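You operate a simulated robot arm through the tools that you are given. There is no shell and no other tool. Be economical: measure what you need, move in short steps, check, and stop when the job is done.

The job below is to be done with a simulated robot arm. You get a single attempt, and the scene is never put back.

JOB
The upper rod runs backwards: replug its two air couplers as the air card shows.
Fine: shut the red air valve first; park the blue air coupler in its holder meanwhile; open the valve again after, till the rod is home; leave the yellow and green ones in. Where these are worked on the way, their far stop is far enough and under half their travel is too little: red air valve.

The check looks at the end state, three seconds after you hand in, the way a careful person would. Anything else that was tipped, shoved, dropped, spilled or broken makes it a failure.

ROBOT AND FRAMES
A 6-joint arm with a two-finger parallel gripper, fixed in place. Base frame: the origin is at the foot of the arm, x ahead of it, y to its left, z up; the work surface is at about z = 0.86. Lengths are in m, angles in degrees, forces in N, time in s.
With the tool pointing down near the work surface it reaches from about 0.18 to 0.74 m from the base axis. Its first joint turns from -166.0 to 166.0 degrees. Payload 3.91 kg.
Tool frame: the origin (TCP) lies between the finger pads and is the grasp point; the fingertips stand 0.03 m ahead of it; z points along the fingers, y is the line along which they close. The gripper opens to 0.11 m. The fingers are 0.02 m wide and 0.01 m thick; the gripper's body (0.048 by 0.112 m) begins 0.055 m behind the TCP.
Orientation is told as [roll, pitch, yaw] about the base's x, y, z axes, in that order, counted from this pose: with the fingers straight down and closing along the base's y, the tool's x points along the base's -x, its y along +y and its z along -z.

CONTROLS
- The arm moves only by the tool jog_arm. Its argument "series" is text: rows parted by semicolons, each of 7 numbers parted by spaces: the shift along the tool's x, y, z in m, then the turn, a rotation vector about the tool's x, y, z in degrees, then the closure, from 0 (fully open) to 1 (shut). In form: dx dy dz rx ry rz gripper; .... A call has 1 to 20 rows; each row shifts and turns the commanded pose from where the row before left it, along the tool's axes as they then stand. Each row takes 0.2 s and may step no farther than 0.05 m and 8.6 degrees from the row before; otherwise, or with a gripper value out of range, the whole call is refused. A pose out of reach is approached as far as the arm can. The call stops where the force on the tool passes 50 N (or 10 N more than at its start, if that is more) or the arm is blocked; 0.2 s more then pass. The fingers move at their own pace (about 0.045 m/s each) and stop on an object; they squeeze with about 34 N. The grip force told is the motor's: it shows also when the fingers shut on nothing. Time passes only in rows, and 0.2 s behind the last, so rows that do not move let the fingers close. It gives the time, the measured TCP pose, the force on the tool (base axes), the opening and the grip force at its end, in the units of the frame above (readings bear some noise), with the torque about the TCP (base axes, N m) and any sound that the robot's microphone picked up.
- Cameras (640 x 400 px; columns grow to the right, rows downward): "scene" is fixed at [0.2192, -0.6489, 1.6547]; the picture's right is [0.99, -0.14, 0.00], its down [-0.07, -0.50, -0.86] and it looks along [0.12, 0.85, -0.51] (base axes); focal length 339 px, centre (320, 200). "wrist" rides on the gripper at [0.071, 0.022, -0.107] in the tool frame; the picture's right is [-0.29, 0.96, 0.00], its down [-0.76, -0.23, -0.61] and it looks along [-0.58, -0.18, 0.79] (tool axes); focal length 243 px, centre (320, 200). There is no depth. A picture from a camera that has moved, and an enlarged one, comes with that camera's place and axes in the base frame and with its lens.
- camera(camera): a new picture of that camera. It takes no simulated time.
- raise_lower(by): slides the trunk up (or, below 0, down) by that many m; the arm rides with it, the base frame stays. It gives what a move gives, with no picture.
- enlarge(camera, box): a new picture of the part [left, top, right, bottom] of that camera's present view, enlarged. It takes no simulated time.
- hand_in(): hands the job in; it is judged then, once.

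Go step by step. Nothing tells you positions but the pictures and the camera data: compare them with the known pose of the tool, close in by small moves and look again before you grip or let go. The budget is 120 turns and 76 pictures, counting those below and the enlarged ones. Unless the task says otherwise, let go and move clear before handing in, and close with one line.

The tools are called after "Request:" by a JSON object that holds its "method" and its "body". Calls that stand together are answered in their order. jog_arm: Moves the arm, as the interface text tells. Its arguments: {"type":"object","properties":{"series":{"type":"string"}},"required":["series"]} The other tools are called the same way: raise_lower (by) slides the trunk up or down; camera (camera) takes a picture; enlarge (camera, box) takes an enlarged picture of a part of a camera's view; hand_in () hands the job in.

At the start:

```text
t: 0.0
position: [0.2833, 0.2782, 1.3504]
tool_rot: [0.0, 0.0, 0.0]
contact_force: [0.2, 0.1, -0.1]
moment: [-0.01, -0.02, 0.0]
gripper_width: 0.1101
grip_force: 0.0
trunk travel left (down, up): [-0.525, 0.065]
```

scene: 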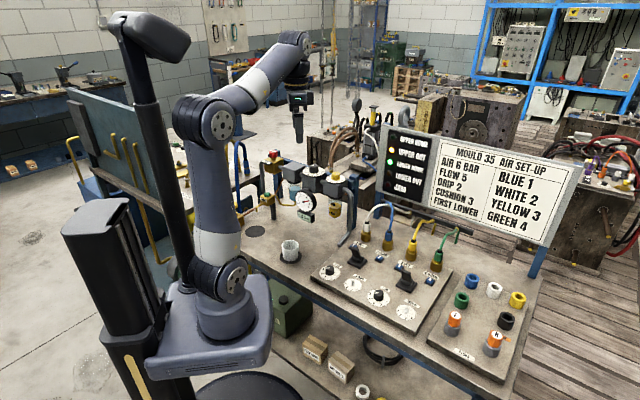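
wrist: 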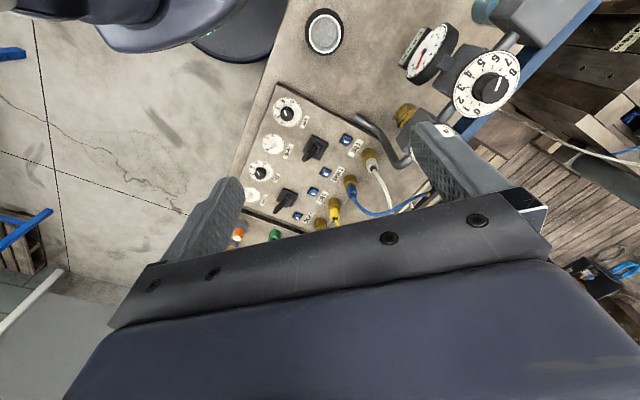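

I see the bench with panel, couplers, valve, and the card. I'll look closer at the parts first.

Request:
{"method": "enlarge", "body": {"camera": "scene", "box": [230, 140, 390, 240]}}

Request:
{"method": "enlarge", "body": {"camera": "scene", "box": [310, 190, 470, 290]}}

Request:
{"method": "enlarge", "body": {"camera": "scene", "box": [370, 120, 594, 260]}}

Request:
{"method": "enlarge", "body": {"camera": "scene", "box": [400, 260, 560, 360]}}

```text
4.00 times, centred on (310, 190) of scene
camera zoom: at [0.2192, -0.6489, 1.6547], right [0.99, -0.14, 0.0], down [-0.07, -0.5, -0.86], along [0.12, 0.85, -0.51], focal length 1355 px, centre (360, 240)
```

zoom: 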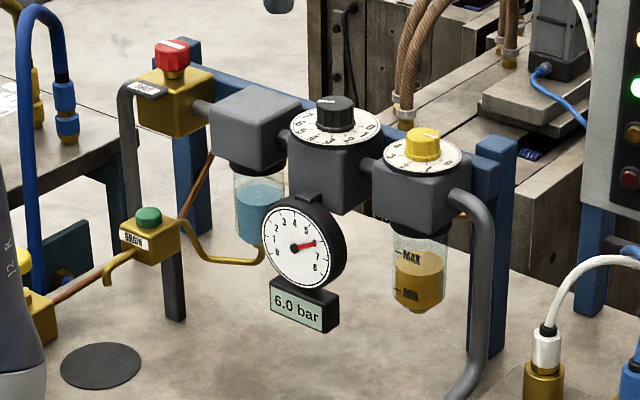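

```text
4.00 times, centred on (390, 240) of scene
camera zoom: at [0.2192, -0.6489, 1.6547], right [0.99, -0.14, 0.0], down [-0.07, -0.5, -0.86], along [0.12, 0.85, -0.51], focal length 1355 px, centre (40, 40)
```

zoom: 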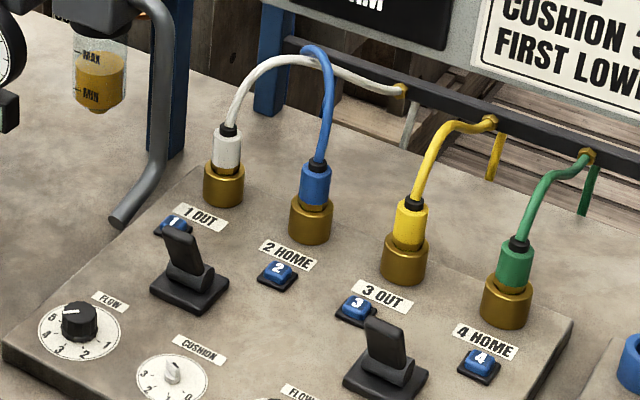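

```text
2.86 times, centred on (482, 190) of scene
camera zoom: at [0.2192, -0.6489, 1.6547], right [0.99, -0.14, 0.0], down [-0.07, -0.5, -0.86], along [0.12, 0.85, -0.51], focal length 968 px, centre (-143, 229)
```

zoom: 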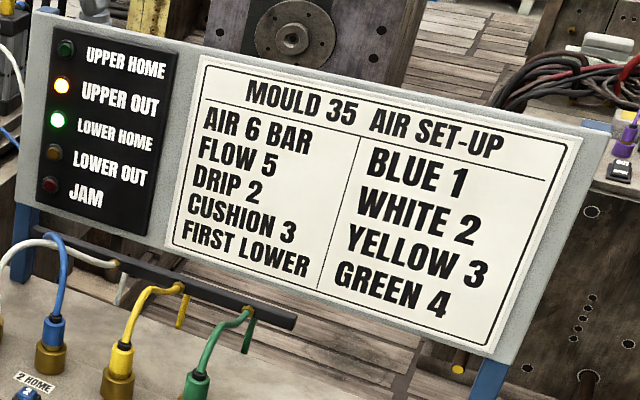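

```text
4.00 times, centred on (480, 310) of scene
camera zoom: at [0.2192, -0.6489, 1.6547], right [0.99, -0.14, 0.0], down [-0.07, -0.5, -0.86], along [0.12, 0.85, -0.51], focal length 1355 px, centre (-320, -240)
```

zoom: 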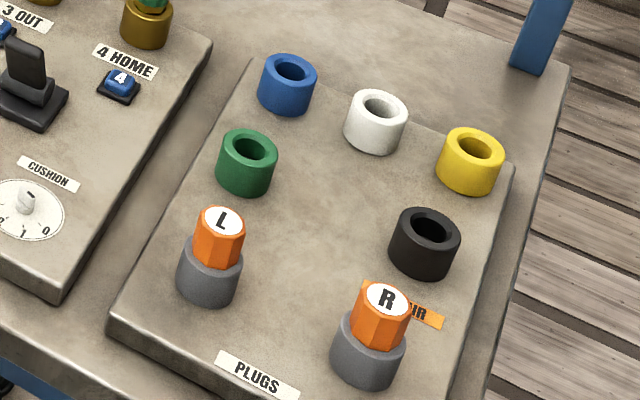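

The card wants blue in 1 and white in 2; they are swapped now. I'll move the tool toward the red valve (about x 0.21, y 0.65, z 1.12) facing it, and look.

Request:
{"method": "jog_arm", "body": {"series": "0.022 0.044 0 0 0 0 0;0.022 0.044 0 0 0 0 0;0.022 0.044 0 0 0 0 0;0.022 0.044 0 0 0 0 0;0 0 0 0 0 -8 0;0 0 0 0 0 -8 0;0 0 0 0 0 -8 0;0 0 0 0 0 -8 0;0 0 0 0 0 -8 0;0 0 0 0 0 -8 0;0 0 0 0 0 -8 0;0 0 0 0 0 -8 0;0 0 0 0 0 -8 0"}}

Request:
{"method": "camera", "body": {"camera": "wrist"}}

Request:
{"method": "camera", "body": {"camera": "scene"}}

```text
t: 2.8
position: [0.193, 0.447, 1.3295]
tool_rot: [-0.1, -0.1, 72.2]
contact_force: [-0.2, 0.6, 0.3]
moment: [0.01, 0.0, -0.02]
gripper_width: 0.1101
grip_force: 0.1
out of reach, approached as far as the arm can: row 3, 4
trunk travel left (down, up): [-0.525, 0.065]
```

```text
69 pictures are left
camera wrist: at [0.1516, 0.3849, 1.4358], right [-0.82, 0.57, 0.0], down [0.45, 0.65, 0.61], along [0.35, 0.5, -0.79], focal length 243 px, centre (320, 200)
```

wrist: 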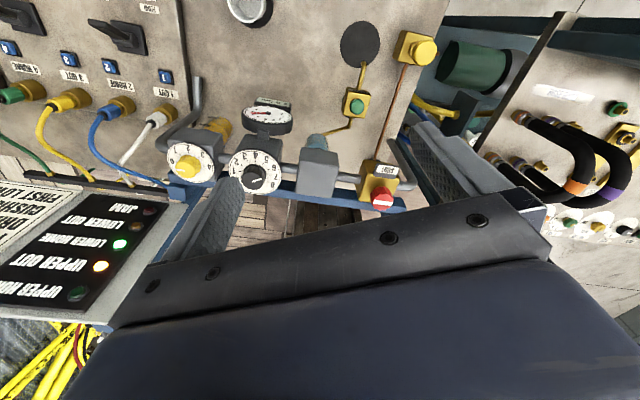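

```text
68 pictures are left
```

scene: 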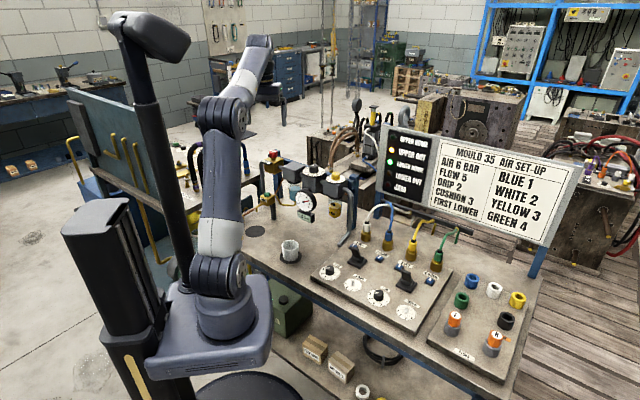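

Request:
{"method": "enlarge", "body": {"camera": "wrist", "box": [300, 130, 460, 230]}}

Request:
{"method": "raise_lower", "body": {"by": -0.12}}

```text
4.00 times, centred on (380, 180) of wrist
camera zoom: at [0.1516, 0.3849, 1.4358], right [-0.82, 0.57, 0.0], down [0.45, 0.65, 0.61], along [0.35, 0.5, -0.79], focal length 970 px, centre (80, 280)
```

zoom: 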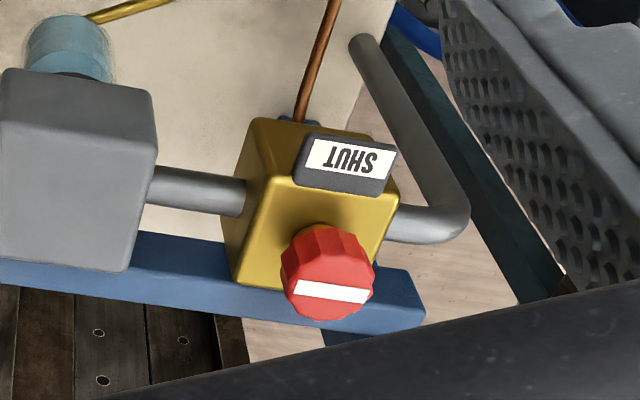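

```text
t: 4.3
position: [0.1928, 0.4452, 1.2094]
tool_rot: [0.1, -0.1, 71.9]
contact_force: [-0.5, 1.2, -0.3]
moment: [-0.04, 0.0, 0.03]
gripper_width: 0.1099
grip_force: 0.1
trunk travel left (down, up): [-0.405, 0.185]
```

The valve knob's white bar lies along the pipe (open), with a SHUT plate at its front, so it needs about a quarter turn. Reach is better with the trunk high, so I'll raise it and bring the tool lower and closer.

Request:
{"method": "raise_lower", "body": {"by": 0.18}}

Request:
{"method": "jog_arm", "body": {"series": "0 0 0.045 0 0 0 0;0 0 0.045 0 0 0 0;0 0 0.045 0 0 0 0;0 0 0.045 0 0 0 0;-0.045 0 0 0 0 0 0;-0.045 0 0 0 0 0 0;-0.03 0 0 0 0 0 0"}}

Request:
{"method": "camera", "body": {"camera": "wrist"}}

Request:
{"method": "enlarge", "body": {"camera": "scene", "box": [210, 100, 370, 200]}}

```text
t: 6.3
position: [0.1932, 0.447, 1.3896]
tool_rot: [0.0, -0.1, 72.0]
contact_force: [0.7, -0.2, -0.6]
moment: [0.02, 0.04, 0.01]
gripper_width: 0.1097
grip_force: 0.0
trunk travel left (down, up): [-0.585, 0.005]
```

```text
t: 7.9
position: [0.2301, 0.5622, 1.2087]
tool_rot: [0.1, -0.2, 72.0]
contact_force: [-0.8, -0.4, -1.2]
moment: [-0.02, 0.01, -0.02]
gripper_width: 0.1102
grip_force: 0.0
trunk travel left (down, up): [-0.585, 0.005]
```

```text
66 pictures are left
camera wrist: at [0.1889, 0.5006, 1.315], right [-0.82, 0.57, 0.0], down [0.45, 0.65, 0.61], along [0.35, 0.5, -0.79], focal length 243 px, centre (320, 200)
```

wrist: 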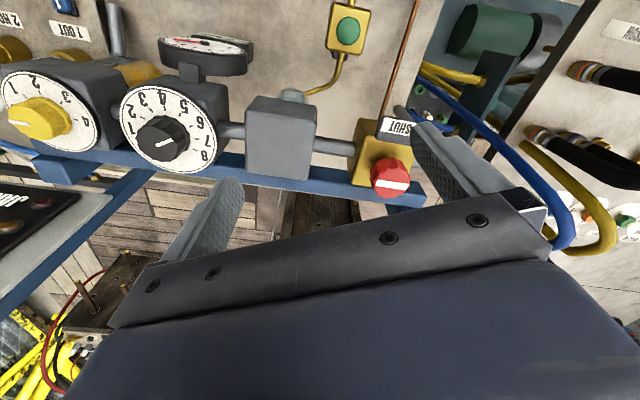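

```text
4.00 times, centred on (290, 150) of scene
camera zoom: at [0.2192, -0.6489, 1.6547], right [0.99, -0.14, 0.0], down [-0.07, -0.5, -0.86], along [0.12, 0.85, -0.51], focal length 1355 px, centre (440, 400)
```

zoom: 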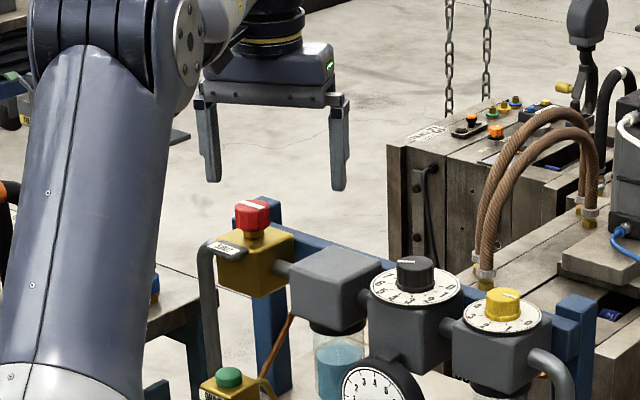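

Knob top is at about (0.209, 0.656, 1.11) from both views. I'll move over it with fingertips just above.

Request:
{"method": "jog_arm", "body": {"series": "-0.02 0.012 0 0 0 0 0.36;-0.02 0.012 0 0 0 0 0.36;-0.02 0.012 0 0 0 0 0.36;-0.023 0.013 0 0 0 0 0.36;0 0 0.03 0 0 0 0.36;0 0 0.02 0 0 0 0.36"}}

Request:
{"method": "camera", "body": {"camera": "wrist"}}

Request:
{"method": "enlarge", "body": {"camera": "scene", "box": [225, 115, 321, 175]}}

```text
t: 9.3
position: [0.2148, 0.6276, 1.1604]
tool_rot: [0.0, -0.2, 72.1]
contact_force: [0.0, -0.2, -0.3]
moment: [-0.01, 0.04, -0.01]
gripper_width: 0.0705
grip_force: 0.1
out of reach, approached as far as the arm can: row 4
trunk travel left (down, up): [-0.585, 0.005]
```

```text
64 pictures are left
camera wrist: at [0.1721, 0.5655, 1.2654], right [-0.82, 0.57, 0.0], down [0.45, 0.65, 0.61], along [0.35, 0.5, -0.79], focal length 243 px, centre (320, 200)
```

wrist: 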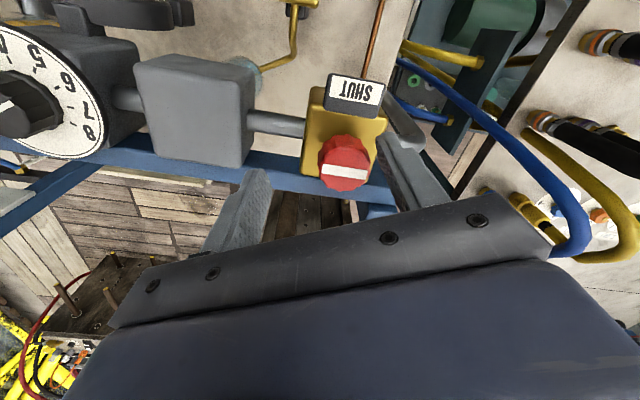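

```text
6.67 times, centred on (273, 145) of scene
camera zoom: at [0.2192, -0.6489, 1.6547], right [0.99, -0.14, 0.0], down [-0.07, -0.5, -0.86], along [0.12, 0.85, -0.51], focal length 2258 px, centre (633, 567)
```

zoom: 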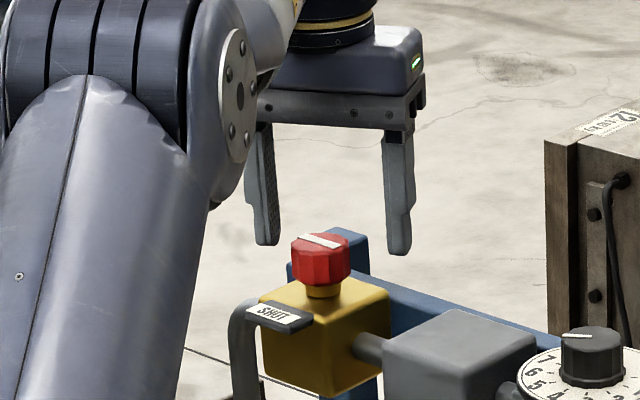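

Knob confirmed at about (0.210, 0.654), top z 1.108. I'll centre over it, descend and grip.

Request:
{"method": "jog_arm", "body": {"series": "-0.012 0.007 0 0 0 0 0.36;-0.012 0.006 0 0 0 0 0.36;0 0 0.02 0 0 0 0.36;0 0 0.025 0 0 0 0.36;0 0 0 0 0 0 0.36"}}

Request:
{"method": "enlarge", "body": {"camera": "scene", "box": [225, 115, 321, 175]}}

Request:
{"method": "camera", "body": {"camera": "wrist"}}

```text
t: 10.6
position: [0.2102, 0.6476, 1.1259]
tool_rot: [0.2, -1.3, 72.1]
contact_force: [0.5, -7.3, 13.4]
moment: [-0.15, 0.54, 0.42]
gripper_width: 0.0698
grip_force: 0.1
out of reach, approached as far as the arm can: row 2
trunk travel left (down, up): [-0.585, 0.005]
stopped in row 5: the force on the tool passed its limit at 52 N (the readings are from after the stop); the commanded pose is now the measured one
```

```text
6.67 times, centred on (273, 145) of scene
camera zoom: at [0.2192, -0.6489, 1.6547], right [0.99, -0.14, 0.0], down [-0.07, -0.5, -0.86], along [0.12, 0.85, -0.51], focal length 2258 px, centre (633, 567)
```

zoom: 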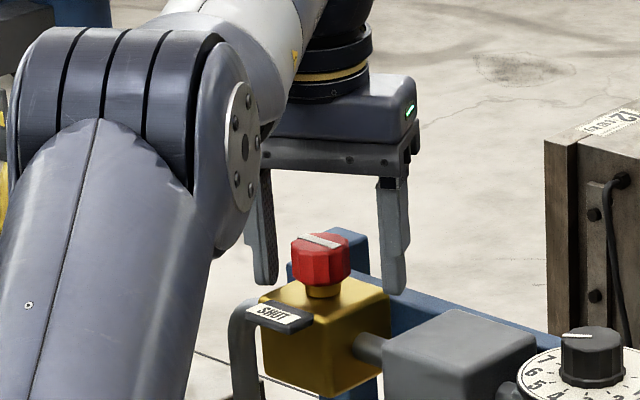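

```text
61 pictures are left
camera wrist: at [0.1679, 0.5832, 1.2296], right [-0.82, 0.57, 0.01], down [0.45, 0.64, 0.63], along [0.35, 0.52, -0.78], focal length 243 px, centre (320, 200)
```

wrist: 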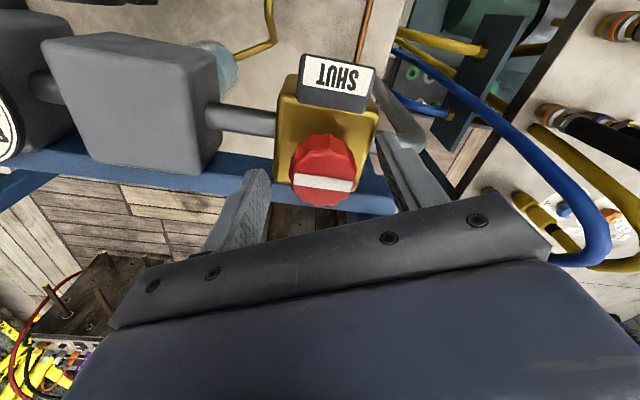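

Something touched the left fingertip; I'll look closely.

Request:
{"method": "enlarge", "body": {"camera": "scene", "box": [253, 143, 293, 168]}}

Request:
{"method": "enlarge", "body": {"camera": "wrist", "box": [270, 40, 470, 220]}}

```text
16.00 times, centred on (273, 156) of scene
camera zoom: at [0.2192, -0.6489, 1.6547], right [0.99, -0.14, 0.0], down [-0.07, -0.5, -0.86], along [0.12, 0.85, -0.51], focal length 5419 px, centre (1072, 912)
```

zoom: 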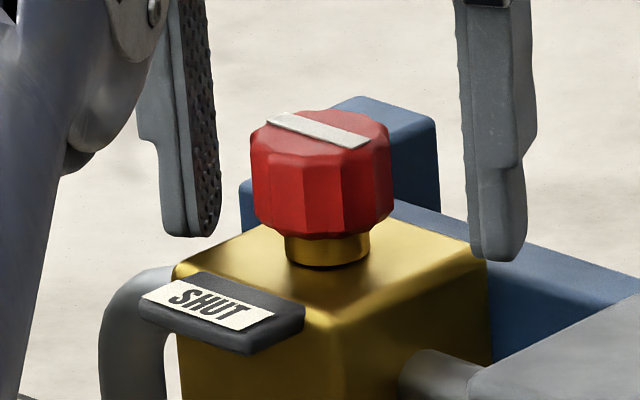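

```text
2.22 times, centred on (370, 130) of wrist
camera zoom: at [0.1679, 0.5832, 1.2296], right [-0.82, 0.57, 0.01], down [0.45, 0.64, 0.63], along [0.35, 0.52, -0.78], focal length 539 px, centre (209, 356)
```

zoom: 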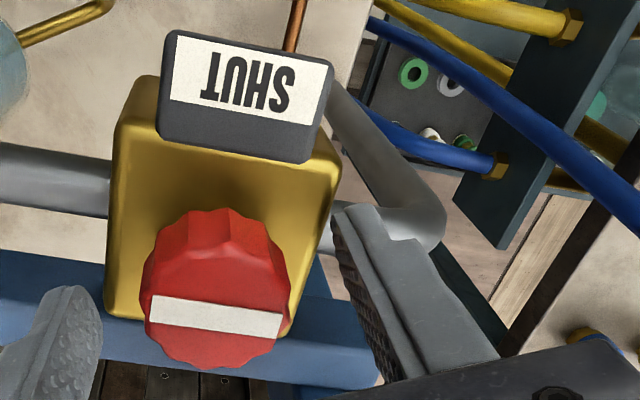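

The fingertip met the valve block's top (block top about 1.089, knob 1.098–1.124). The height is right for gripping, so I'll lift 3 mm and close.

Request:
{"method": "jog_arm", "body": {"series": "0 0 -0.003 0 0 0 0.36;0 0 0 0 0 0 0.7;0 0 0 0 0 0 1;0 0 0 0 0 0 1;0 0 0 0 0 0 1"}}

Request:
{"method": "jog_arm", "body": {"series": "0 0 0 0 0 4 1;0 0 0 0 0 4 1;0 0 0 0 0 0 1"}}

```text
t: 11.8
position: [0.2073, 0.6509, 1.126]
tool_rot: [0.3, -1.3, 72.1]
contact_force: [-8.5, 3.6, 6.6]
moment: [0.53, 0.34, -0.07]
gripper_width: 0.0344
grip_force: 45.2
trunk travel left (down, up): [-0.585, 0.005]
```

```text
t: 12.6
position: [0.208, 0.6495, 1.1253]
tool_rot: [0.2, -1.2, 63.9]
contact_force: [-11.5, 6.1, 7.9]
moment: [0.77, -0.58, -0.16]
gripper_width: 0.0343
grip_force: 45.2
trunk travel left (down, up): [-0.585, 0.005]
```

Request:
{"method": "jog_arm", "body": {"series": "0 0 0 0 0 5 1;0 0 0 0 0 5 1;0 0 0 0 0 5 1;0 0 0 0 0 5 1;0 0 0 0 0 0 1"}}

Request:
{"method": "enlarge", "body": {"camera": "scene", "box": [253, 143, 293, 168]}}

```text
t: 13.8
position: [0.2096, 0.6478, 1.1252]
tool_rot: [0.7, -1.1, 43.8]
contact_force: [-1.9, -0.2, 6.9]
moment: [-0.02, -0.65, -0.1]
gripper_width: 0.0342
grip_force: 45.9
trunk travel left (down, up): [-0.585, 0.005]
```

```text
16.00 times, centred on (273, 156) of scene
camera zoom: at [0.2192, -0.6489, 1.6547], right [0.99, -0.14, 0.0], down [-0.07, -0.5, -0.86], along [0.12, 0.85, -0.51], focal length 5419 px, centre (1072, 912)
```

zoom: 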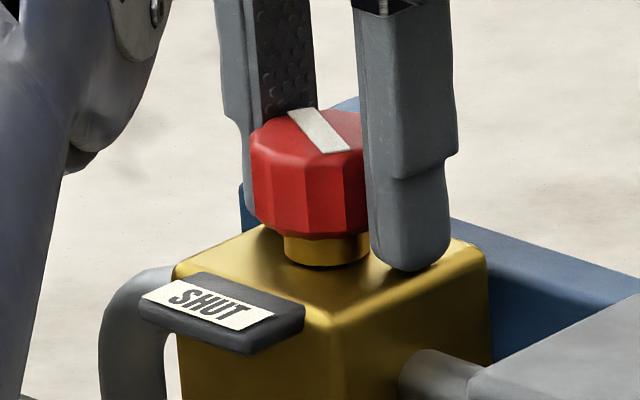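

The knob turns clockwise with the gripper. I continue toward a quarter turn.

Request:
{"method": "jog_arm", "body": {"series": "0 0 0 0 0 5 1;0 0 0 0 0 5 1;0 0 0 0 0 5 1;0 0 0 0 0 5 1;0 0 0 0 0 5 1;0 0 0 0 0 5 1;0 0 0 0 0 5 1;0 0 0 0 0 5 1;0 0 0 0 0 5 1;0 0 0 0 0 5 1;0 0 0 0 0 4 1;0 0 0 0 0 4 1;0 0 0 0 0 4 1;0 0 0 0 0 0 1"}}

Request:
{"method": "camera", "body": {"camera": "scene"}}

Request:
{"method": "enlarge", "body": {"camera": "scene", "box": [245, 138, 325, 228]}}

```text
t: 16.2
position: [0.2117, 0.6423, 1.1255]
tool_rot: [0.2, -0.3, -9.8]
contact_force: [4.5, -25.6, 6.3]
moment: [-0.94, -0.37, 0.15]
gripper_width: 0.0342
grip_force: 45.1
trunk travel left (down, up): [-0.585, 0.005]
stopped in row 12: the force on the tool passed its limit at 51 N (the readings are from after the stop); the commanded pose is now the measured one
```

```text
57 pictures are left
```

scene: 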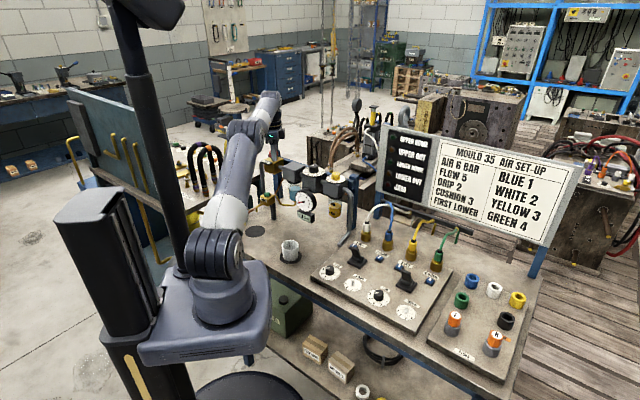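

```text
4.44 times, centred on (285, 183) of scene
camera zoom: at [0.2192, -0.6489, 1.6547], right [0.99, -0.14, 0.0], down [-0.07, -0.5, -0.86], along [0.12, 0.85, -0.51], focal length 1505 px, centre (476, 276)
```

zoom: 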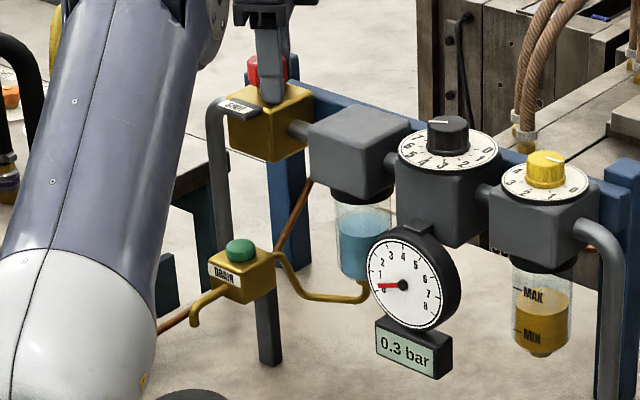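

Pressure has fallen to 0.3 bar, so the valve is shut. I'll open slightly, lift off and check.

Request:
{"method": "jog_arm", "body": {"series": "0 0 0 0 0 0 0.52;0 0 0 0 0 0 0.52;0 0 -0.02 0 0 0 0.52;0 0 -0.03 0 0 0 0.5;0 0 -0.03 0 0 0 0.3"}}

Request:
{"method": "enlarge", "body": {"camera": "scene", "box": [245, 138, 325, 228]}}

```text
t: 17.4
position: [0.2087, 0.6385, 1.1895]
tool_rot: [0.6, -0.1, -9.7]
contact_force: [0.1, 0.3, 0.1]
moment: [0.03, 0.0, 0.0]
gripper_width: 0.0768
grip_force: 0.1
out of reach, approached as far as the arm can: row 4, 5
trunk travel left (down, up): [-0.585, 0.005]
```

```text
4.44 times, centred on (285, 183) of scene
camera zoom: at [0.2192, -0.6489, 1.6547], right [0.99, -0.14, 0.0], down [-0.07, -0.5, -0.86], along [0.12, 0.85, -0.51], focal length 1505 px, centre (476, 276)
```

zoom: 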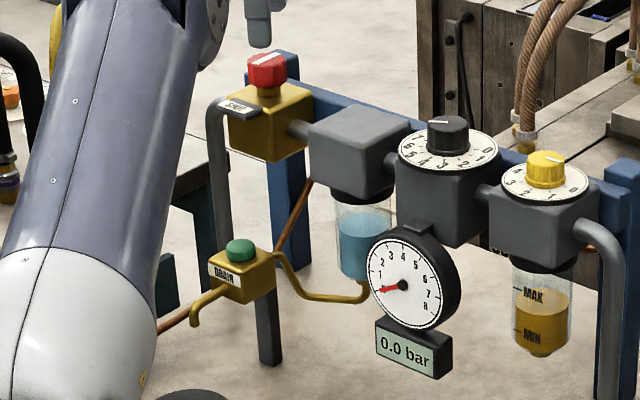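

Gauge reads 0.0 bar; the valve stays shut. Now I move back and over toward the couplers for a closer look.

Request:
{"method": "jog_arm", "body": {"series": "0 0 0 0 0 -7.5 0.3;0 0 0 0 0 -7.5 0.3;0 0 0 0 0 -7.5 0.3;0 0 0 0 0 -7.5 0.3;0 0 0 0 0 -7.5 0.3;0 0 0 0 0 -7.5 0.3;0 0 0 0 0 -7.5 0.3;0 0 0 0 0 -7.5 0.3;0.02 -0.044 0 0 0 0 0.3;0.02 -0.044 0 0 0 0 0.3;0.02 -0.044 0 0 0 0 0.3;0.02 -0.044 0 0 0 0 0.3;0.02 -0.044 0 0 0 0 0.3;0.02 -0.044 0 0 0 0 0.3;0.02 -0.044 0 0 0 0 0.3;0.02 -0.044 0 0 0 0 0.3;0.02 -0.044 0 0 0 0 0.3"}}

Request:
{"method": "camera", "body": {"camera": "wrist"}}

Request:
{"method": "enlarge", "body": {"camera": "scene", "box": [340, 190, 468, 280]}}

```text
t: 21.0
position: [0.3998, 0.2443, 1.1874]
tool_rot: [0.1, -0.3, 50.3]
contact_force: [0.3, 0.8, 0.2]
moment: [0.0, 0.01, 0.0]
gripper_width: 0.0773
grip_force: 0.0
trunk travel left (down, up): [-0.585, 0.005]
```

```text
54 pictures are left
camera wrist: at [0.3376, 0.2018, 1.2941], right [-0.55, 0.83, 0.0], down [0.66, 0.43, 0.61], along [0.51, 0.34, -0.79], focal length 243 px, centre (320, 200)
```

wrist: 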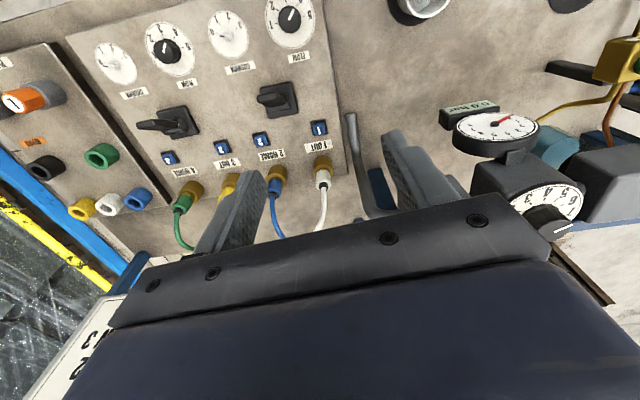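

```text
4.44 times, centred on (404, 235) of scene
camera zoom: at [0.2192, -0.6489, 1.6547], right [0.99, -0.14, 0.0], down [-0.07, -0.5, -0.86], along [0.12, 0.85, -0.51], focal length 1505 px, centre (-53, 44)
```

zoom: 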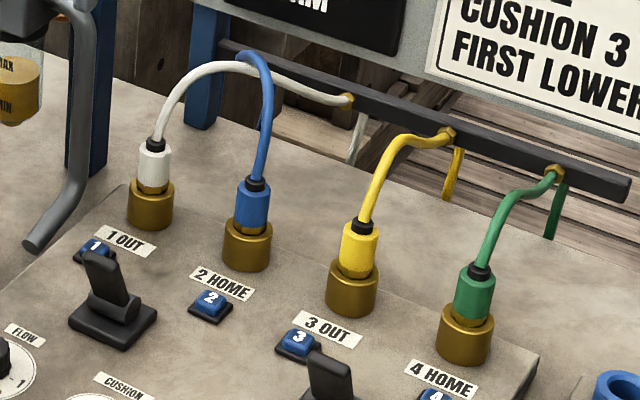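

Request:
{"method": "enlarge", "body": {"camera": "wrist", "box": [150, 110, 350, 240]}}

Request:
{"method": "enlarge", "body": {"camera": "wrist", "box": [0, 60, 200, 230]}}

```text
3.08 times, centred on (250, 175) of wrist
camera zoom: at [0.3376, 0.2018, 1.2941], right [-0.55, 0.83, 0.0], down [0.66, 0.43, 0.61], along [0.51, 0.34, -0.79], focal length 746 px, centre (535, 277)
```

zoom: 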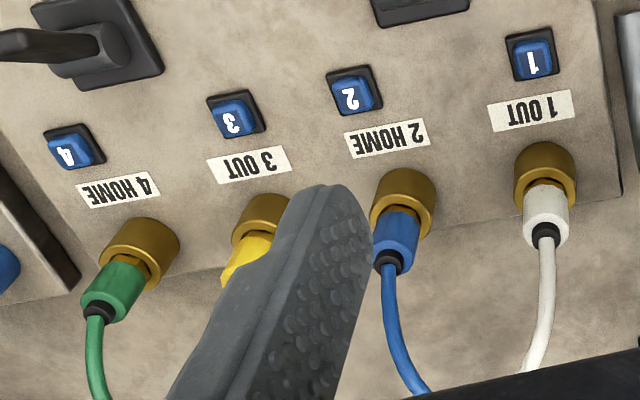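

```text
2.35 times, centred on (100, 145) of wrist
camera zoom: at [0.3376, 0.2018, 1.2941], right [-0.55, 0.83, 0.0], down [0.66, 0.43, 0.61], along [0.51, 0.34, -0.79], focal length 571 px, centre (838, 329)
```

zoom: 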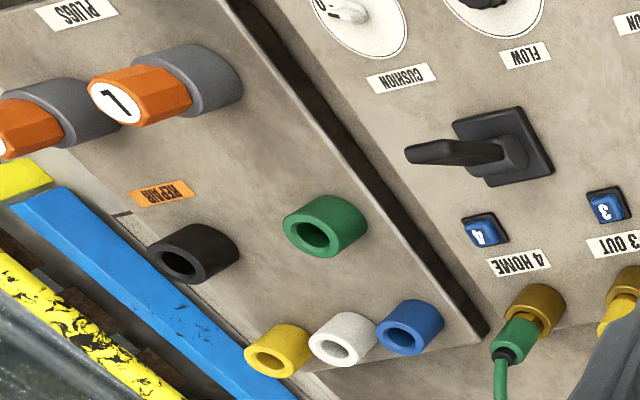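

Blue coupler body centre is at about (0.591, 0.268, 0.937), white at (0.528, 0.3315, 0.937), blue holder at (0.795, 0.059, rim 0.91). I'll approach blue with a 35° outward tilt so the palm keeps clear of the hose.

Request:
{"method": "jog_arm", "body": {"series": "0 0 0 0 0 5.3 0.45;-0.0207 -0.0295 0 0 0 0 0.45;-0.0207 -0.0295 0 0 0 0 0.45;-0.0207 -0.0295 0 0 0 0 0.45;-0.0207 -0.0295 0 0 0 0 0.45;0 0 0 0 -7 0 0.45;0 0 0 0 -7 0 0.45;0 0 0 0 -7 0 0.45;0 0 0 0 -7 0 0.45;0 0 0 0 -7 0 0.45;0.0266 0 0.038 0 0 0 0.45;0.0266 0 0.038 0 0 0 0.45;0.0266 0 0.038 0 0 0 0.45;0 0 0 0 0 0 0.45"}}

Request:
{"method": "camera", "body": {"camera": "wrist"}}

Request:
{"method": "enlarge", "body": {"camera": "scene", "box": [330, 160, 458, 260]}}

```text
t: 24.0
position: [0.5397, 0.2217, 1.0498]
tool_rot: [0.1, -35.4, 44.9]
contact_force: [1.2, 0.1, -0.2]
moment: [-0.01, -0.05, -0.01]
gripper_width: 0.0604
grip_force: 0.1
trunk travel left (down, up): [-0.585, 0.005]
```

```text
50 pictures are left
camera wrist: at [0.4411, 0.1517, 1.0952], right [-0.51, 0.84, 0.17], down [0.35, 0.02, 0.94], along [0.79, 0.54, -0.31], focal length 243 px, centre (320, 200)
```

wrist: 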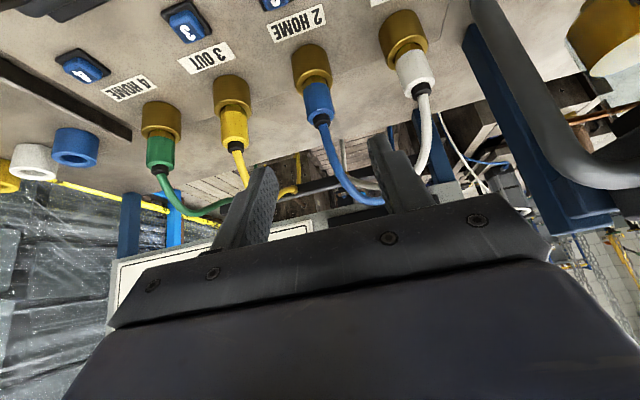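

```text
4.00 times, centred on (394, 210) of scene
camera zoom: at [0.2192, -0.6489, 1.6547], right [0.99, -0.14, 0.0], down [-0.07, -0.5, -0.86], along [0.12, 0.85, -0.51], focal length 1355 px, centre (24, 160)
```

zoom: 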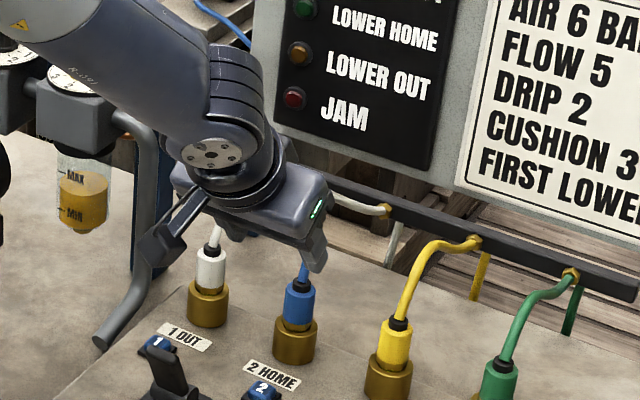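

Request:
{"method": "jog_arm", "body": {"series": "0 -0.001 0.035 0 0 0 0.45;0 0 0.035 0 0 0 0.45;0 0 0 0 0 0 0.45"}}

Request:
{"method": "camera", "body": {"camera": "wrist"}}

Request:
{"method": "enlarge", "body": {"camera": "scene", "box": [350, 190, 446, 260]}}

```text
t: 24.8
position: [0.5703, 0.2505, 0.9912]
tool_rot: [0.1, -35.4, 44.8]
contact_force: [-0.4, 0.2, -0.1]
moment: [-0.02, -0.01, 0.0]
gripper_width: 0.0604
grip_force: 0.2
trunk travel left (down, up): [-0.585, 0.005]
```

```text
48 pictures are left
camera wrist: at [0.4708, 0.1802, 1.0373], right [-0.51, 0.84, 0.17], down [0.35, 0.02, 0.94], along [0.79, 0.54, -0.31], focal length 243 px, centre (320, 200)
```

wrist: 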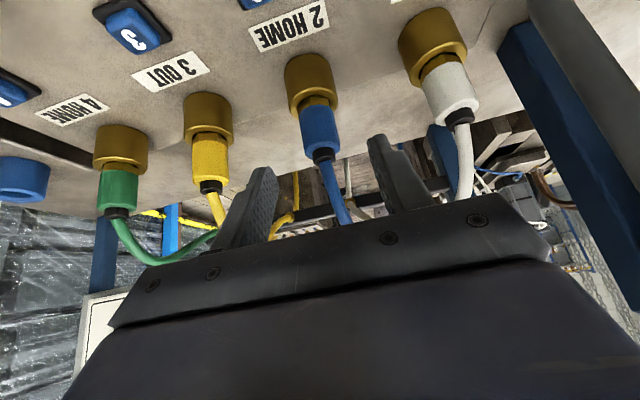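

```text
5.71 times, centred on (398, 225) of scene
camera zoom: at [0.2192, -0.6489, 1.6547], right [0.99, -0.14, 0.0], down [-0.07, -0.5, -0.86], along [0.12, 0.85, -0.51], focal length 1935 px, centre (-126, 57)
```

zoom: 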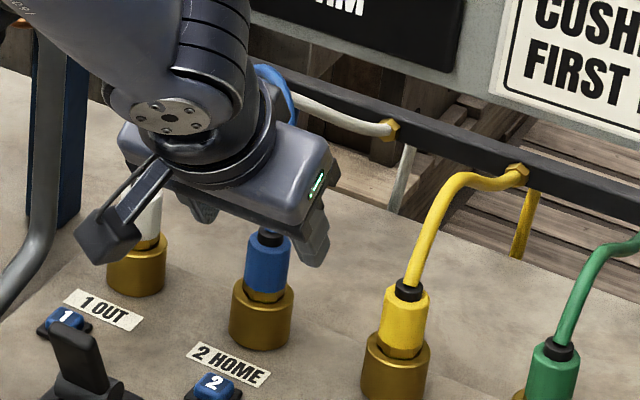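

Aligned. I advance the last 49 mm, then close on the blue coupler.

Request:
{"method": "jog_arm", "body": {"series": "0.001 0 0.025 0 0 0 0.45;0.001 0 0.024 0 0 0 0.45;0 0 0 0 0 0 0.45"}}

Request:
{"method": "camera", "body": {"camera": "wrist"}}

Request:
{"method": "enlarge", "body": {"camera": "scene", "box": [350, 190, 446, 260]}}

```text
t: 25.6
position: [0.5907, 0.2693, 0.9513]
tool_rot: [0.1, -35.4, 44.9]
contact_force: [-0.3, 1.6, -1.1]
moment: [0.01, 0.02, 0.03]
gripper_width: 0.0606
grip_force: 0.0
trunk travel left (down, up): [-0.585, 0.005]
```

```text
46 pictures are left
camera wrist: at [0.49, 0.1995, 0.996], right [-0.51, 0.84, 0.17], down [0.35, 0.02, 0.94], along [0.79, 0.54, -0.31], focal length 243 px, centre (320, 200)
```

wrist: 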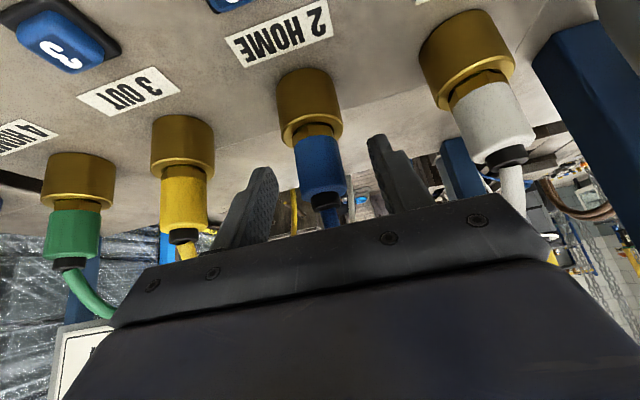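

```text
5.71 times, centred on (398, 225) of scene
camera zoom: at [0.2192, -0.6489, 1.6547], right [0.99, -0.14, 0.0], down [-0.07, -0.5, -0.86], along [0.12, 0.85, -0.51], focal length 1935 px, centre (-126, 57)
```

zoom: 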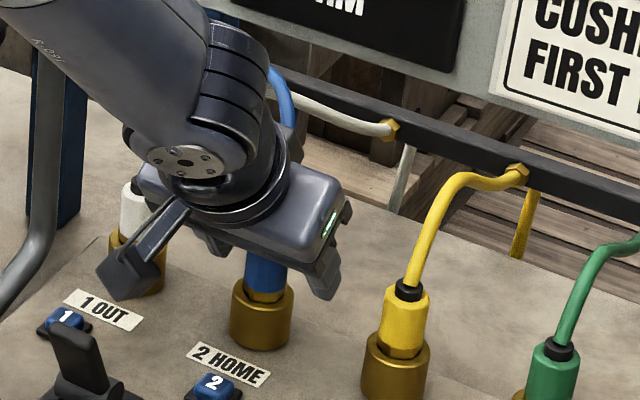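

Request:
{"method": "jog_arm", "body": {"series": "0 0 0 0 0 0 1;0 0 0 0 0 0 1;0 0 0 0 0 0 1;0 0 0 0 0 0 1"}}

Request:
{"method": "jog_arm", "body": {"series": "-0.0029 0 -0.0041 0 0 0 1;-0.0029 0 -0.0041 0 0 0 1;-0.0029 0 -0.0041 0 0 0 1;-0.0029 0 -0.0041 0 0 0 1;-0.0029 0 -0.0041 0 0 0 1;-0.0029 0 -0.0041 0 0 0 1;-0.0058 0 -0.0082 0 0 0 1;-0.0058 0 -0.0082 0 0 0 1;-0.0058 0 -0.0082 0 0 0 1"}}

Request:
{"method": "camera", "body": {"camera": "wrist"}}

```text
t: 26.6
position: [0.5886, 0.2709, 0.9507]
tool_rot: [0.2, -35.4, 44.9]
contact_force: [-1.2, 1.6, 0.1]
moment: [0.14, 0.14, -0.03]
gripper_width: 0.0248
grip_force: 33.8
trunk travel left (down, up): [-0.585, 0.005]
```

```text
t: 28.6
position: [0.5887, 0.2699, 1.0132]
tool_rot: [0.1, -35.5, 44.9]
contact_force: [-0.7, 0.2, 0.4]
moment: [0.01, -0.01, -0.02]
gripper_width: 0.0
grip_force: 33.7
trunk travel left (down, up): [-0.585, 0.005]
```

```text
44 pictures are left
camera wrist: at [0.4895, 0.199, 1.0574], right [-0.51, 0.84, 0.17], down [0.35, 0.02, 0.94], along [0.79, 0.54, -0.31], focal length 243 px, centre (320, 200)
```

wrist: 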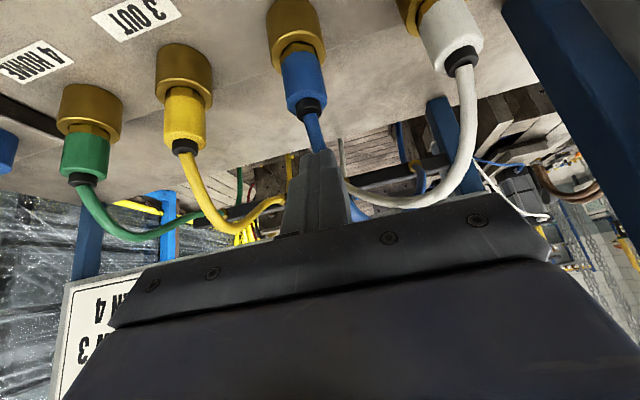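

The grip slid off the top of the coupler; it is still plugged in. I'll regrip lower on the body and pull gently while watching the force.

Request:
{"method": "jog_arm", "body": {"series": "0 0 0 0 0 0 0.45;0 0 0 0 0 0 0.45;0 0 0 0 0 0 0.45;0.0145 0 0.0204 0 0 0 0.45;0.0145 0 0.0204 0 0 0 0.45;0.0122 0 0.0171 0 0 0 0.45;0 0 0 0 0 0 0.45"}}

Request:
{"method": "enlarge", "body": {"camera": "wrist", "box": [220, 60, 420, 240]}}

```text
t: 30.2
position: [0.5894, 0.2688, 0.9397]
tool_rot: [0.1, -35.3, 44.9]
contact_force: [0.0, -0.2, 1.2]
moment: [-0.03, 0.0, 0.01]
gripper_width: 0.0605
grip_force: 0.0
trunk travel left (down, up): [-0.585, 0.005]
```

```text
2.22 times, centred on (320, 150) of wrist
camera zoom: at [0.4896, 0.1985, 0.9858], right [-0.51, 0.84, 0.17], down [0.35, 0.02, 0.94], along [0.79, 0.54, -0.31], focal length 539 px, centre (320, 311)
```

zoom: 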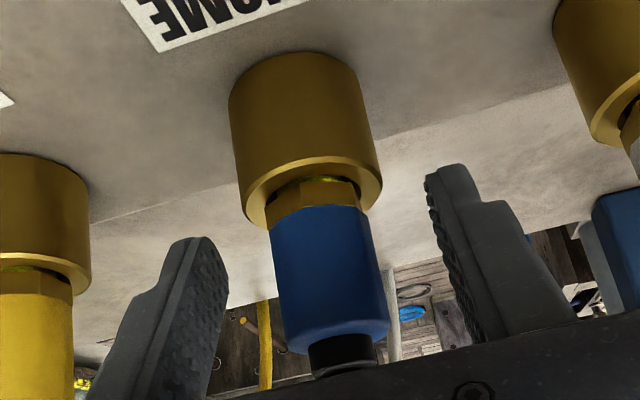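

Request:
{"method": "jog_arm", "body": {"series": "0 0 0 0 0 0 1;0 0 0 0 0 0 1;0 0 0 0 0 0 1;0 0 0 0 0 0 1"}}

Request:
{"method": "jog_arm", "body": {"series": "-0.0015 0 -0.002 0 0 0 1;-0.0015 0 -0.002 0 0 0 1"}}

Request:
{"method": "jog_arm", "body": {"series": "-0.0015 0 -0.002 0 0 0 1;-0.0015 0 -0.002 0 0 0 1"}}

```text
t: 31.2
position: [0.5875, 0.2694, 0.9409]
tool_rot: [0.3, -35.4, 44.9]
contact_force: [-3.7, 4.8, -0.2]
moment: [0.12, 0.14, 0.25]
gripper_width: 0.0373
grip_force: 45.1
trunk travel left (down, up): [-0.585, 0.005]
```

```text
t: 31.8
position: [0.5876, 0.2702, 0.9408]
tool_rot: [0.3, -34.9, 44.8]
contact_force: [-2.0, 5.9, -30.6]
moment: [-0.03, -0.26, -0.25]
gripper_width: 0.0373
grip_force: 45.8
trunk travel left (down, up): [-0.585, 0.005]
```

```text
t: 32.4
position: [0.5875, 0.2715, 0.9443]
tool_rot: [0.4, -34.9, 44.9]
contact_force: [1.8, 11.2, -48.5]
moment: [0.01, 0.14, 0.05]
gripper_width: 0.0353
grip_force: 45.0
trunk travel left (down, up): [-0.585, 0.005]
```

Now the fingers pinched the brass socket (wide 37 mm). I'll release, regrip about 7 mm higher on the blue body only, and pull in tiny steps.

Request:
{"method": "jog_arm", "body": {"series": "0 0 0 0 0 0 0.5;0 0 0 0 0 0 0.5;0 0 0 0 0 0 0.5"}}

Request:
{"method": "enlarge", "body": {"camera": "wrist", "box": [220, 60, 420, 240]}}

```text
t: 33.2
position: [0.5886, 0.27, 0.9511]
tool_rot: [0.2, -35.5, 44.9]
contact_force: [0.0, -0.5, -0.2]
moment: [0.0, -0.02, -0.01]
gripper_width: 0.0551
grip_force: 0.0
trunk travel left (down, up): [-0.585, 0.005]
```

```text
2.22 times, centred on (320, 150) of wrist
camera zoom: at [0.4898, 0.1989, 0.9961], right [-0.51, 0.84, 0.17], down [0.35, 0.02, 0.94], along [0.79, 0.54, -0.31], focal length 539 px, centre (320, 311)
```

zoom: 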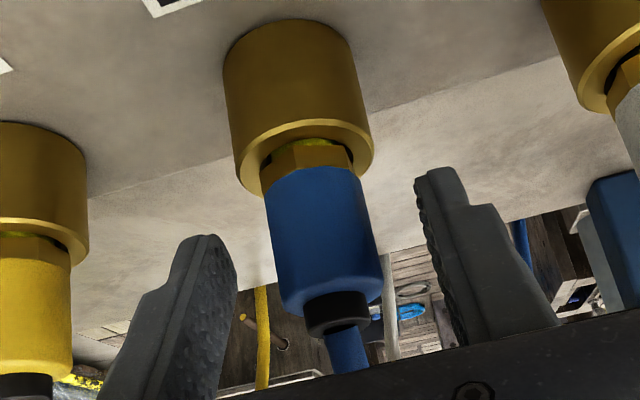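

Request:
{"method": "jog_arm", "body": {"series": "0.0026 0 0.0037 0 0 0 0.5;0 0 0 0 0 0 1;0 0 0 0 0 0 1;0 0 0 0 0 0 1;0 0 0 0 0 0 1"}}

Request:
{"method": "jog_arm", "body": {"series": "-0.0023 0 -0.0033 0 0 0 1;-0.0012 0 -0.0016 0 0 0 1"}}

Request:
{"method": "jog_arm", "body": {"series": "-0.0012 0 -0.0016 0 0 0 1;-0.0012 0 -0.0016 0 0 0 1"}}

Request:
{"method": "enlarge", "body": {"camera": "wrist", "box": [220, 60, 420, 240]}}

```text
t: 34.4
position: [0.5893, 0.2698, 0.9452]
tool_rot: [0.2, -35.4, 44.8]
contact_force: [-2.1, 3.9, 0.2]
moment: [0.21, 0.16, -0.01]
gripper_width: 0.0248
grip_force: 33.9
trunk travel left (down, up): [-0.585, 0.005]
```

```text
t: 35.0
position: [0.5876, 0.2709, 0.9477]
tool_rot: [0.2, -34.8, 44.8]
contact_force: [-0.6, 7.6, -28.8]
moment: [0.38, 0.22, 0.1]
gripper_width: 0.0246
grip_force: 33.5
trunk travel left (down, up): [-0.585, 0.005]
```

```text
t: 35.6
position: [0.5889, 0.2694, 0.9527]
tool_rot: [0.3, -35.1, 44.8]
contact_force: [-5.5, 3.4, -29.6]
moment: [0.15, 0.5, 0.05]
gripper_width: 0.0246
grip_force: 34.3
trunk travel left (down, up): [-0.585, 0.005]
```

```text
2.22 times, centred on (320, 150) of wrist
camera zoom: at [0.4895, 0.1996, 0.9992], right [-0.51, 0.84, 0.17], down [0.36, 0.03, 0.93], along [0.78, 0.54, -0.32], focal length 539 px, centre (320, 311)
```

zoom: 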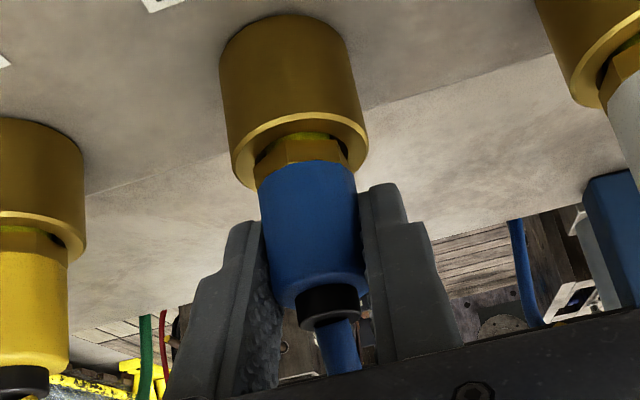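

The grip slides at about 30 N while the coupler holds, so it may be a twist-release. I'll regrip and try a small counter-clockwise twist, watching torque.

Request:
{"method": "jog_arm", "body": {"series": "0 0 0 0 0 0 0.5;0 0 0 0 0 0 0.5;0.0032 0 0.0045 0 0 0 0.5;0 0 0 0 0 0 1;0 0 0 0 0 0 1;0 0 0 0 0 0 1;0 0 0 0 0 0 1"}}

Request:
{"method": "jog_arm", "body": {"series": "0 0 0 -2.9 0 -4.075 1;0 0 0 -2.9 0 -4.075 1;0 0 0 0 0 0 1"}}

Request:
{"method": "jog_arm", "body": {"series": "0 0 0 -2.9 0 -4.075 1;0 0 0 -2.9 0 -4.075 1;0 0 0 0 0 0 1"}}

Request:
{"method": "enlarge", "body": {"camera": "wrist", "box": [220, 60, 420, 240]}}

```text
t: 37.2
position: [0.5897, 0.2689, 0.9506]
tool_rot: [0.1, -35.3, 44.9]
contact_force: [-1.8, 5.2, 0.7]
moment: [0.26, 0.13, 0.0]
gripper_width: 0.0244
grip_force: 34.0
trunk travel left (down, up): [-0.585, 0.005]
```

```text
t: 38.0
position: [0.5892, 0.2689, 0.9514]
tool_rot: [0.0, -35.4, 54.9]
contact_force: [-0.7, 5.5, 0.4]
moment: [0.32, 0.06, -0.02]
gripper_width: 0.0248
grip_force: 33.6
trunk travel left (down, up): [-0.585, 0.005]
```

```text
t: 38.8
position: [0.5899, 0.2692, 0.9497]
tool_rot: [0.1, -35.5, 65.0]
contact_force: [2.9, 5.4, 1.4]
moment: [0.28, -0.25, -0.04]
gripper_width: 0.0245
grip_force: 33.3
trunk travel left (down, up): [-0.585, 0.005]
```

```text
2.22 times, centred on (320, 150) of wrist
camera zoom: at [0.5203, 0.1686, 0.9954], right [-0.77, 0.62, 0.17], down [0.32, 0.14, 0.94], along [0.55, 0.77, -0.31], focal length 539 px, centre (320, 311)
```

zoom: 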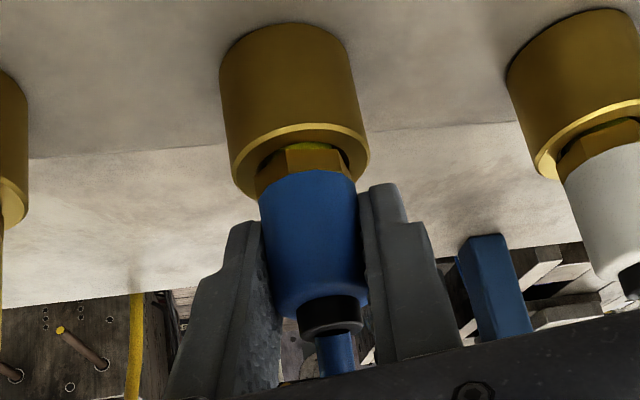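

Request:
{"method": "enlarge", "body": {"camera": "scene", "box": [405, 225, 453, 285]}}

Request:
{"method": "jog_arm", "body": {"series": "0 0 0 -2.9 0 -4.075 1;0 0 0 -2.9 0 -4.075 1;0 0 0 -2.9 0 -4.075 1;0 0 0 -2.9 0 -4.075 1;0 0 0 -2.9 0 -4.075 1;0 0 0 0 0 0 1"}}

Request:
{"method": "enlarge", "body": {"camera": "wrist", "box": [220, 60, 420, 240]}}

```text
6.67 times, centred on (429, 255) of scene
camera zoom: at [0.2192, -0.6489, 1.6547], right [0.99, -0.14, 0.0], down [-0.07, -0.5, -0.86], along [0.12, 0.85, -0.51], focal length 2258 px, centre (-407, -167)
```

zoom: 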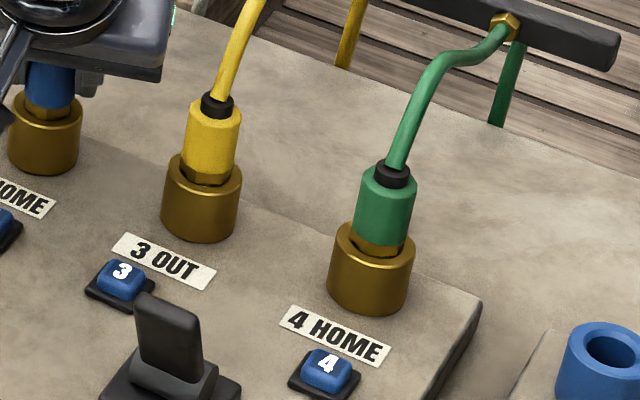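

```text
t: 40.2
position: [0.5922, 0.2688, 0.9498]
tool_rot: [-0.1, -35.4, 90.0]
contact_force: [18.7, -1.5, 4.0]
moment: [-0.07, -1.02, -0.16]
gripper_width: 0.0248
grip_force: 34.3
trunk travel left (down, up): [-0.585, 0.005]
```

```text
2.22 times, centred on (320, 150) of wrist
camera zoom: at [0.5706, 0.1475, 0.9952], right [-0.96, 0.24, 0.17], down [0.23, 0.27, 0.94], along [0.18, 0.93, -0.31], focal length 539 px, centre (320, 311)
```

zoom: 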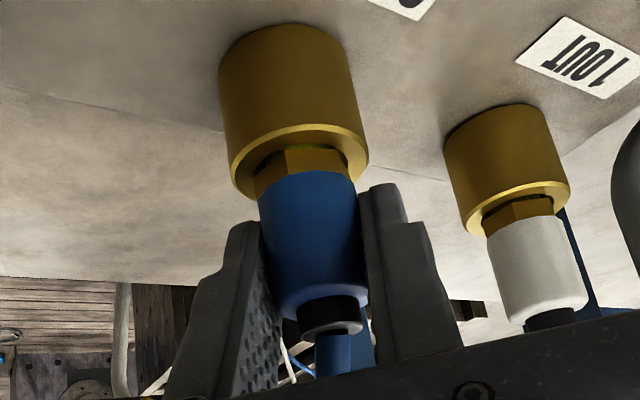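

The coupler spins freely, without unlocking so far. I'll test one pull at this angle.

Request:
{"method": "jog_arm", "body": {"series": "-0.0023 0 -0.0033 0 0 0 1;-0.0012 0 -0.0016 0 0 0 1"}}

Request:
{"method": "jog_arm", "body": {"series": "0.0035 0 0.0049 0 0 0 1;0.003 0 0.004 0 0 0 1;0.003 0 0.004 0 0 0 1;0 0 0 0 0 0 1"}}

```text
t: 40.8
position: [0.5902, 0.2682, 0.9515]
tool_rot: [0.5, -35.1, 89.7]
contact_force: [18.3, -2.1, -28.9]
moment: [-0.22, -0.97, -0.19]
gripper_width: 0.0252
grip_force: 33.9
trunk travel left (down, up): [-0.585, 0.005]
```

```text
t: 41.8
position: [0.5905, 0.2702, 0.9454]
tool_rot: [-0.5, -35.9, 90.1]
contact_force: [12.3, 0.9, 36.1]
moment: [0.38, -0.41, -0.27]
gripper_width: 0.0246
grip_force: 33.9
trunk travel left (down, up): [-0.585, 0.005]
```

Request:
{"method": "jog_arm", "body": {"series": "-0.003 0 -0.004 0 0 0 1;-0.003 0 -0.004 0 0 0 1;-0.003 0 -0.004 0 0 0 1;-0.0023 0 -0.0033 0 0 0 1"}}

Request:
{"method": "enlarge", "body": {"camera": "wrist", "box": [220, 60, 420, 240]}}

Request:
{"method": "enlarge", "body": {"camera": "scene", "box": [340, 215, 430, 285]}}

```text
t: 42.8
position: [0.5906, 0.2671, 0.9547]
tool_rot: [0.5, -35.3, 89.5]
contact_force: [16.0, -3.1, -29.6]
moment: [-0.31, -0.88, -0.16]
gripper_width: 0.0252
grip_force: 34.4
trunk travel left (down, up): [-0.585, 0.005]
```

```text
2.22 times, centred on (320, 150) of wrist
camera zoom: at [0.5703, 0.1471, 1.0006], right [-0.96, 0.24, 0.17], down [0.24, 0.27, 0.93], along [0.18, 0.93, -0.32], focal length 539 px, centre (320, 311)
```

zoom: 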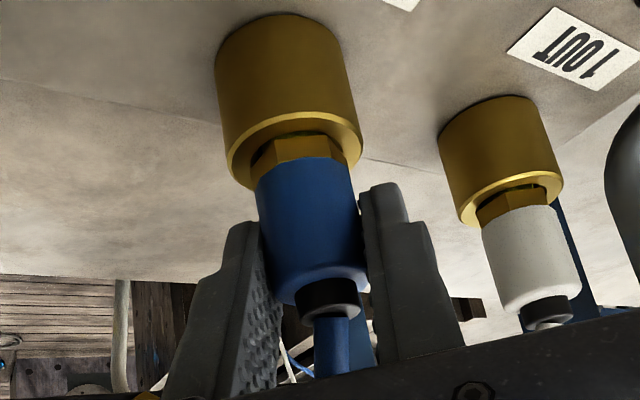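

```text
5.71 times, centred on (385, 250) of scene
camera zoom: at [0.2192, -0.6489, 1.6547], right [0.99, -0.14, 0.0], down [-0.07, -0.5, -0.86], along [0.12, 0.85, -0.51], focal length 1935 px, centre (-51, -86)
```

zoom: 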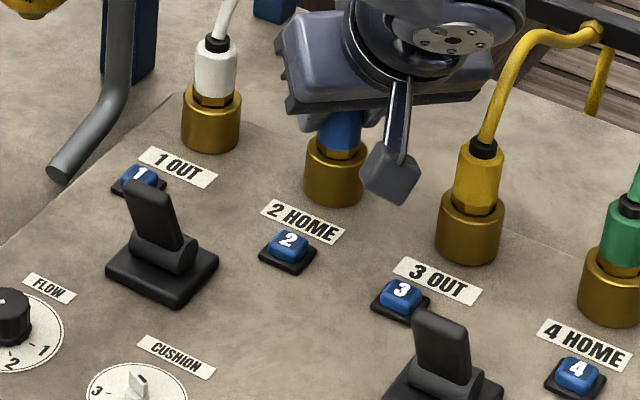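

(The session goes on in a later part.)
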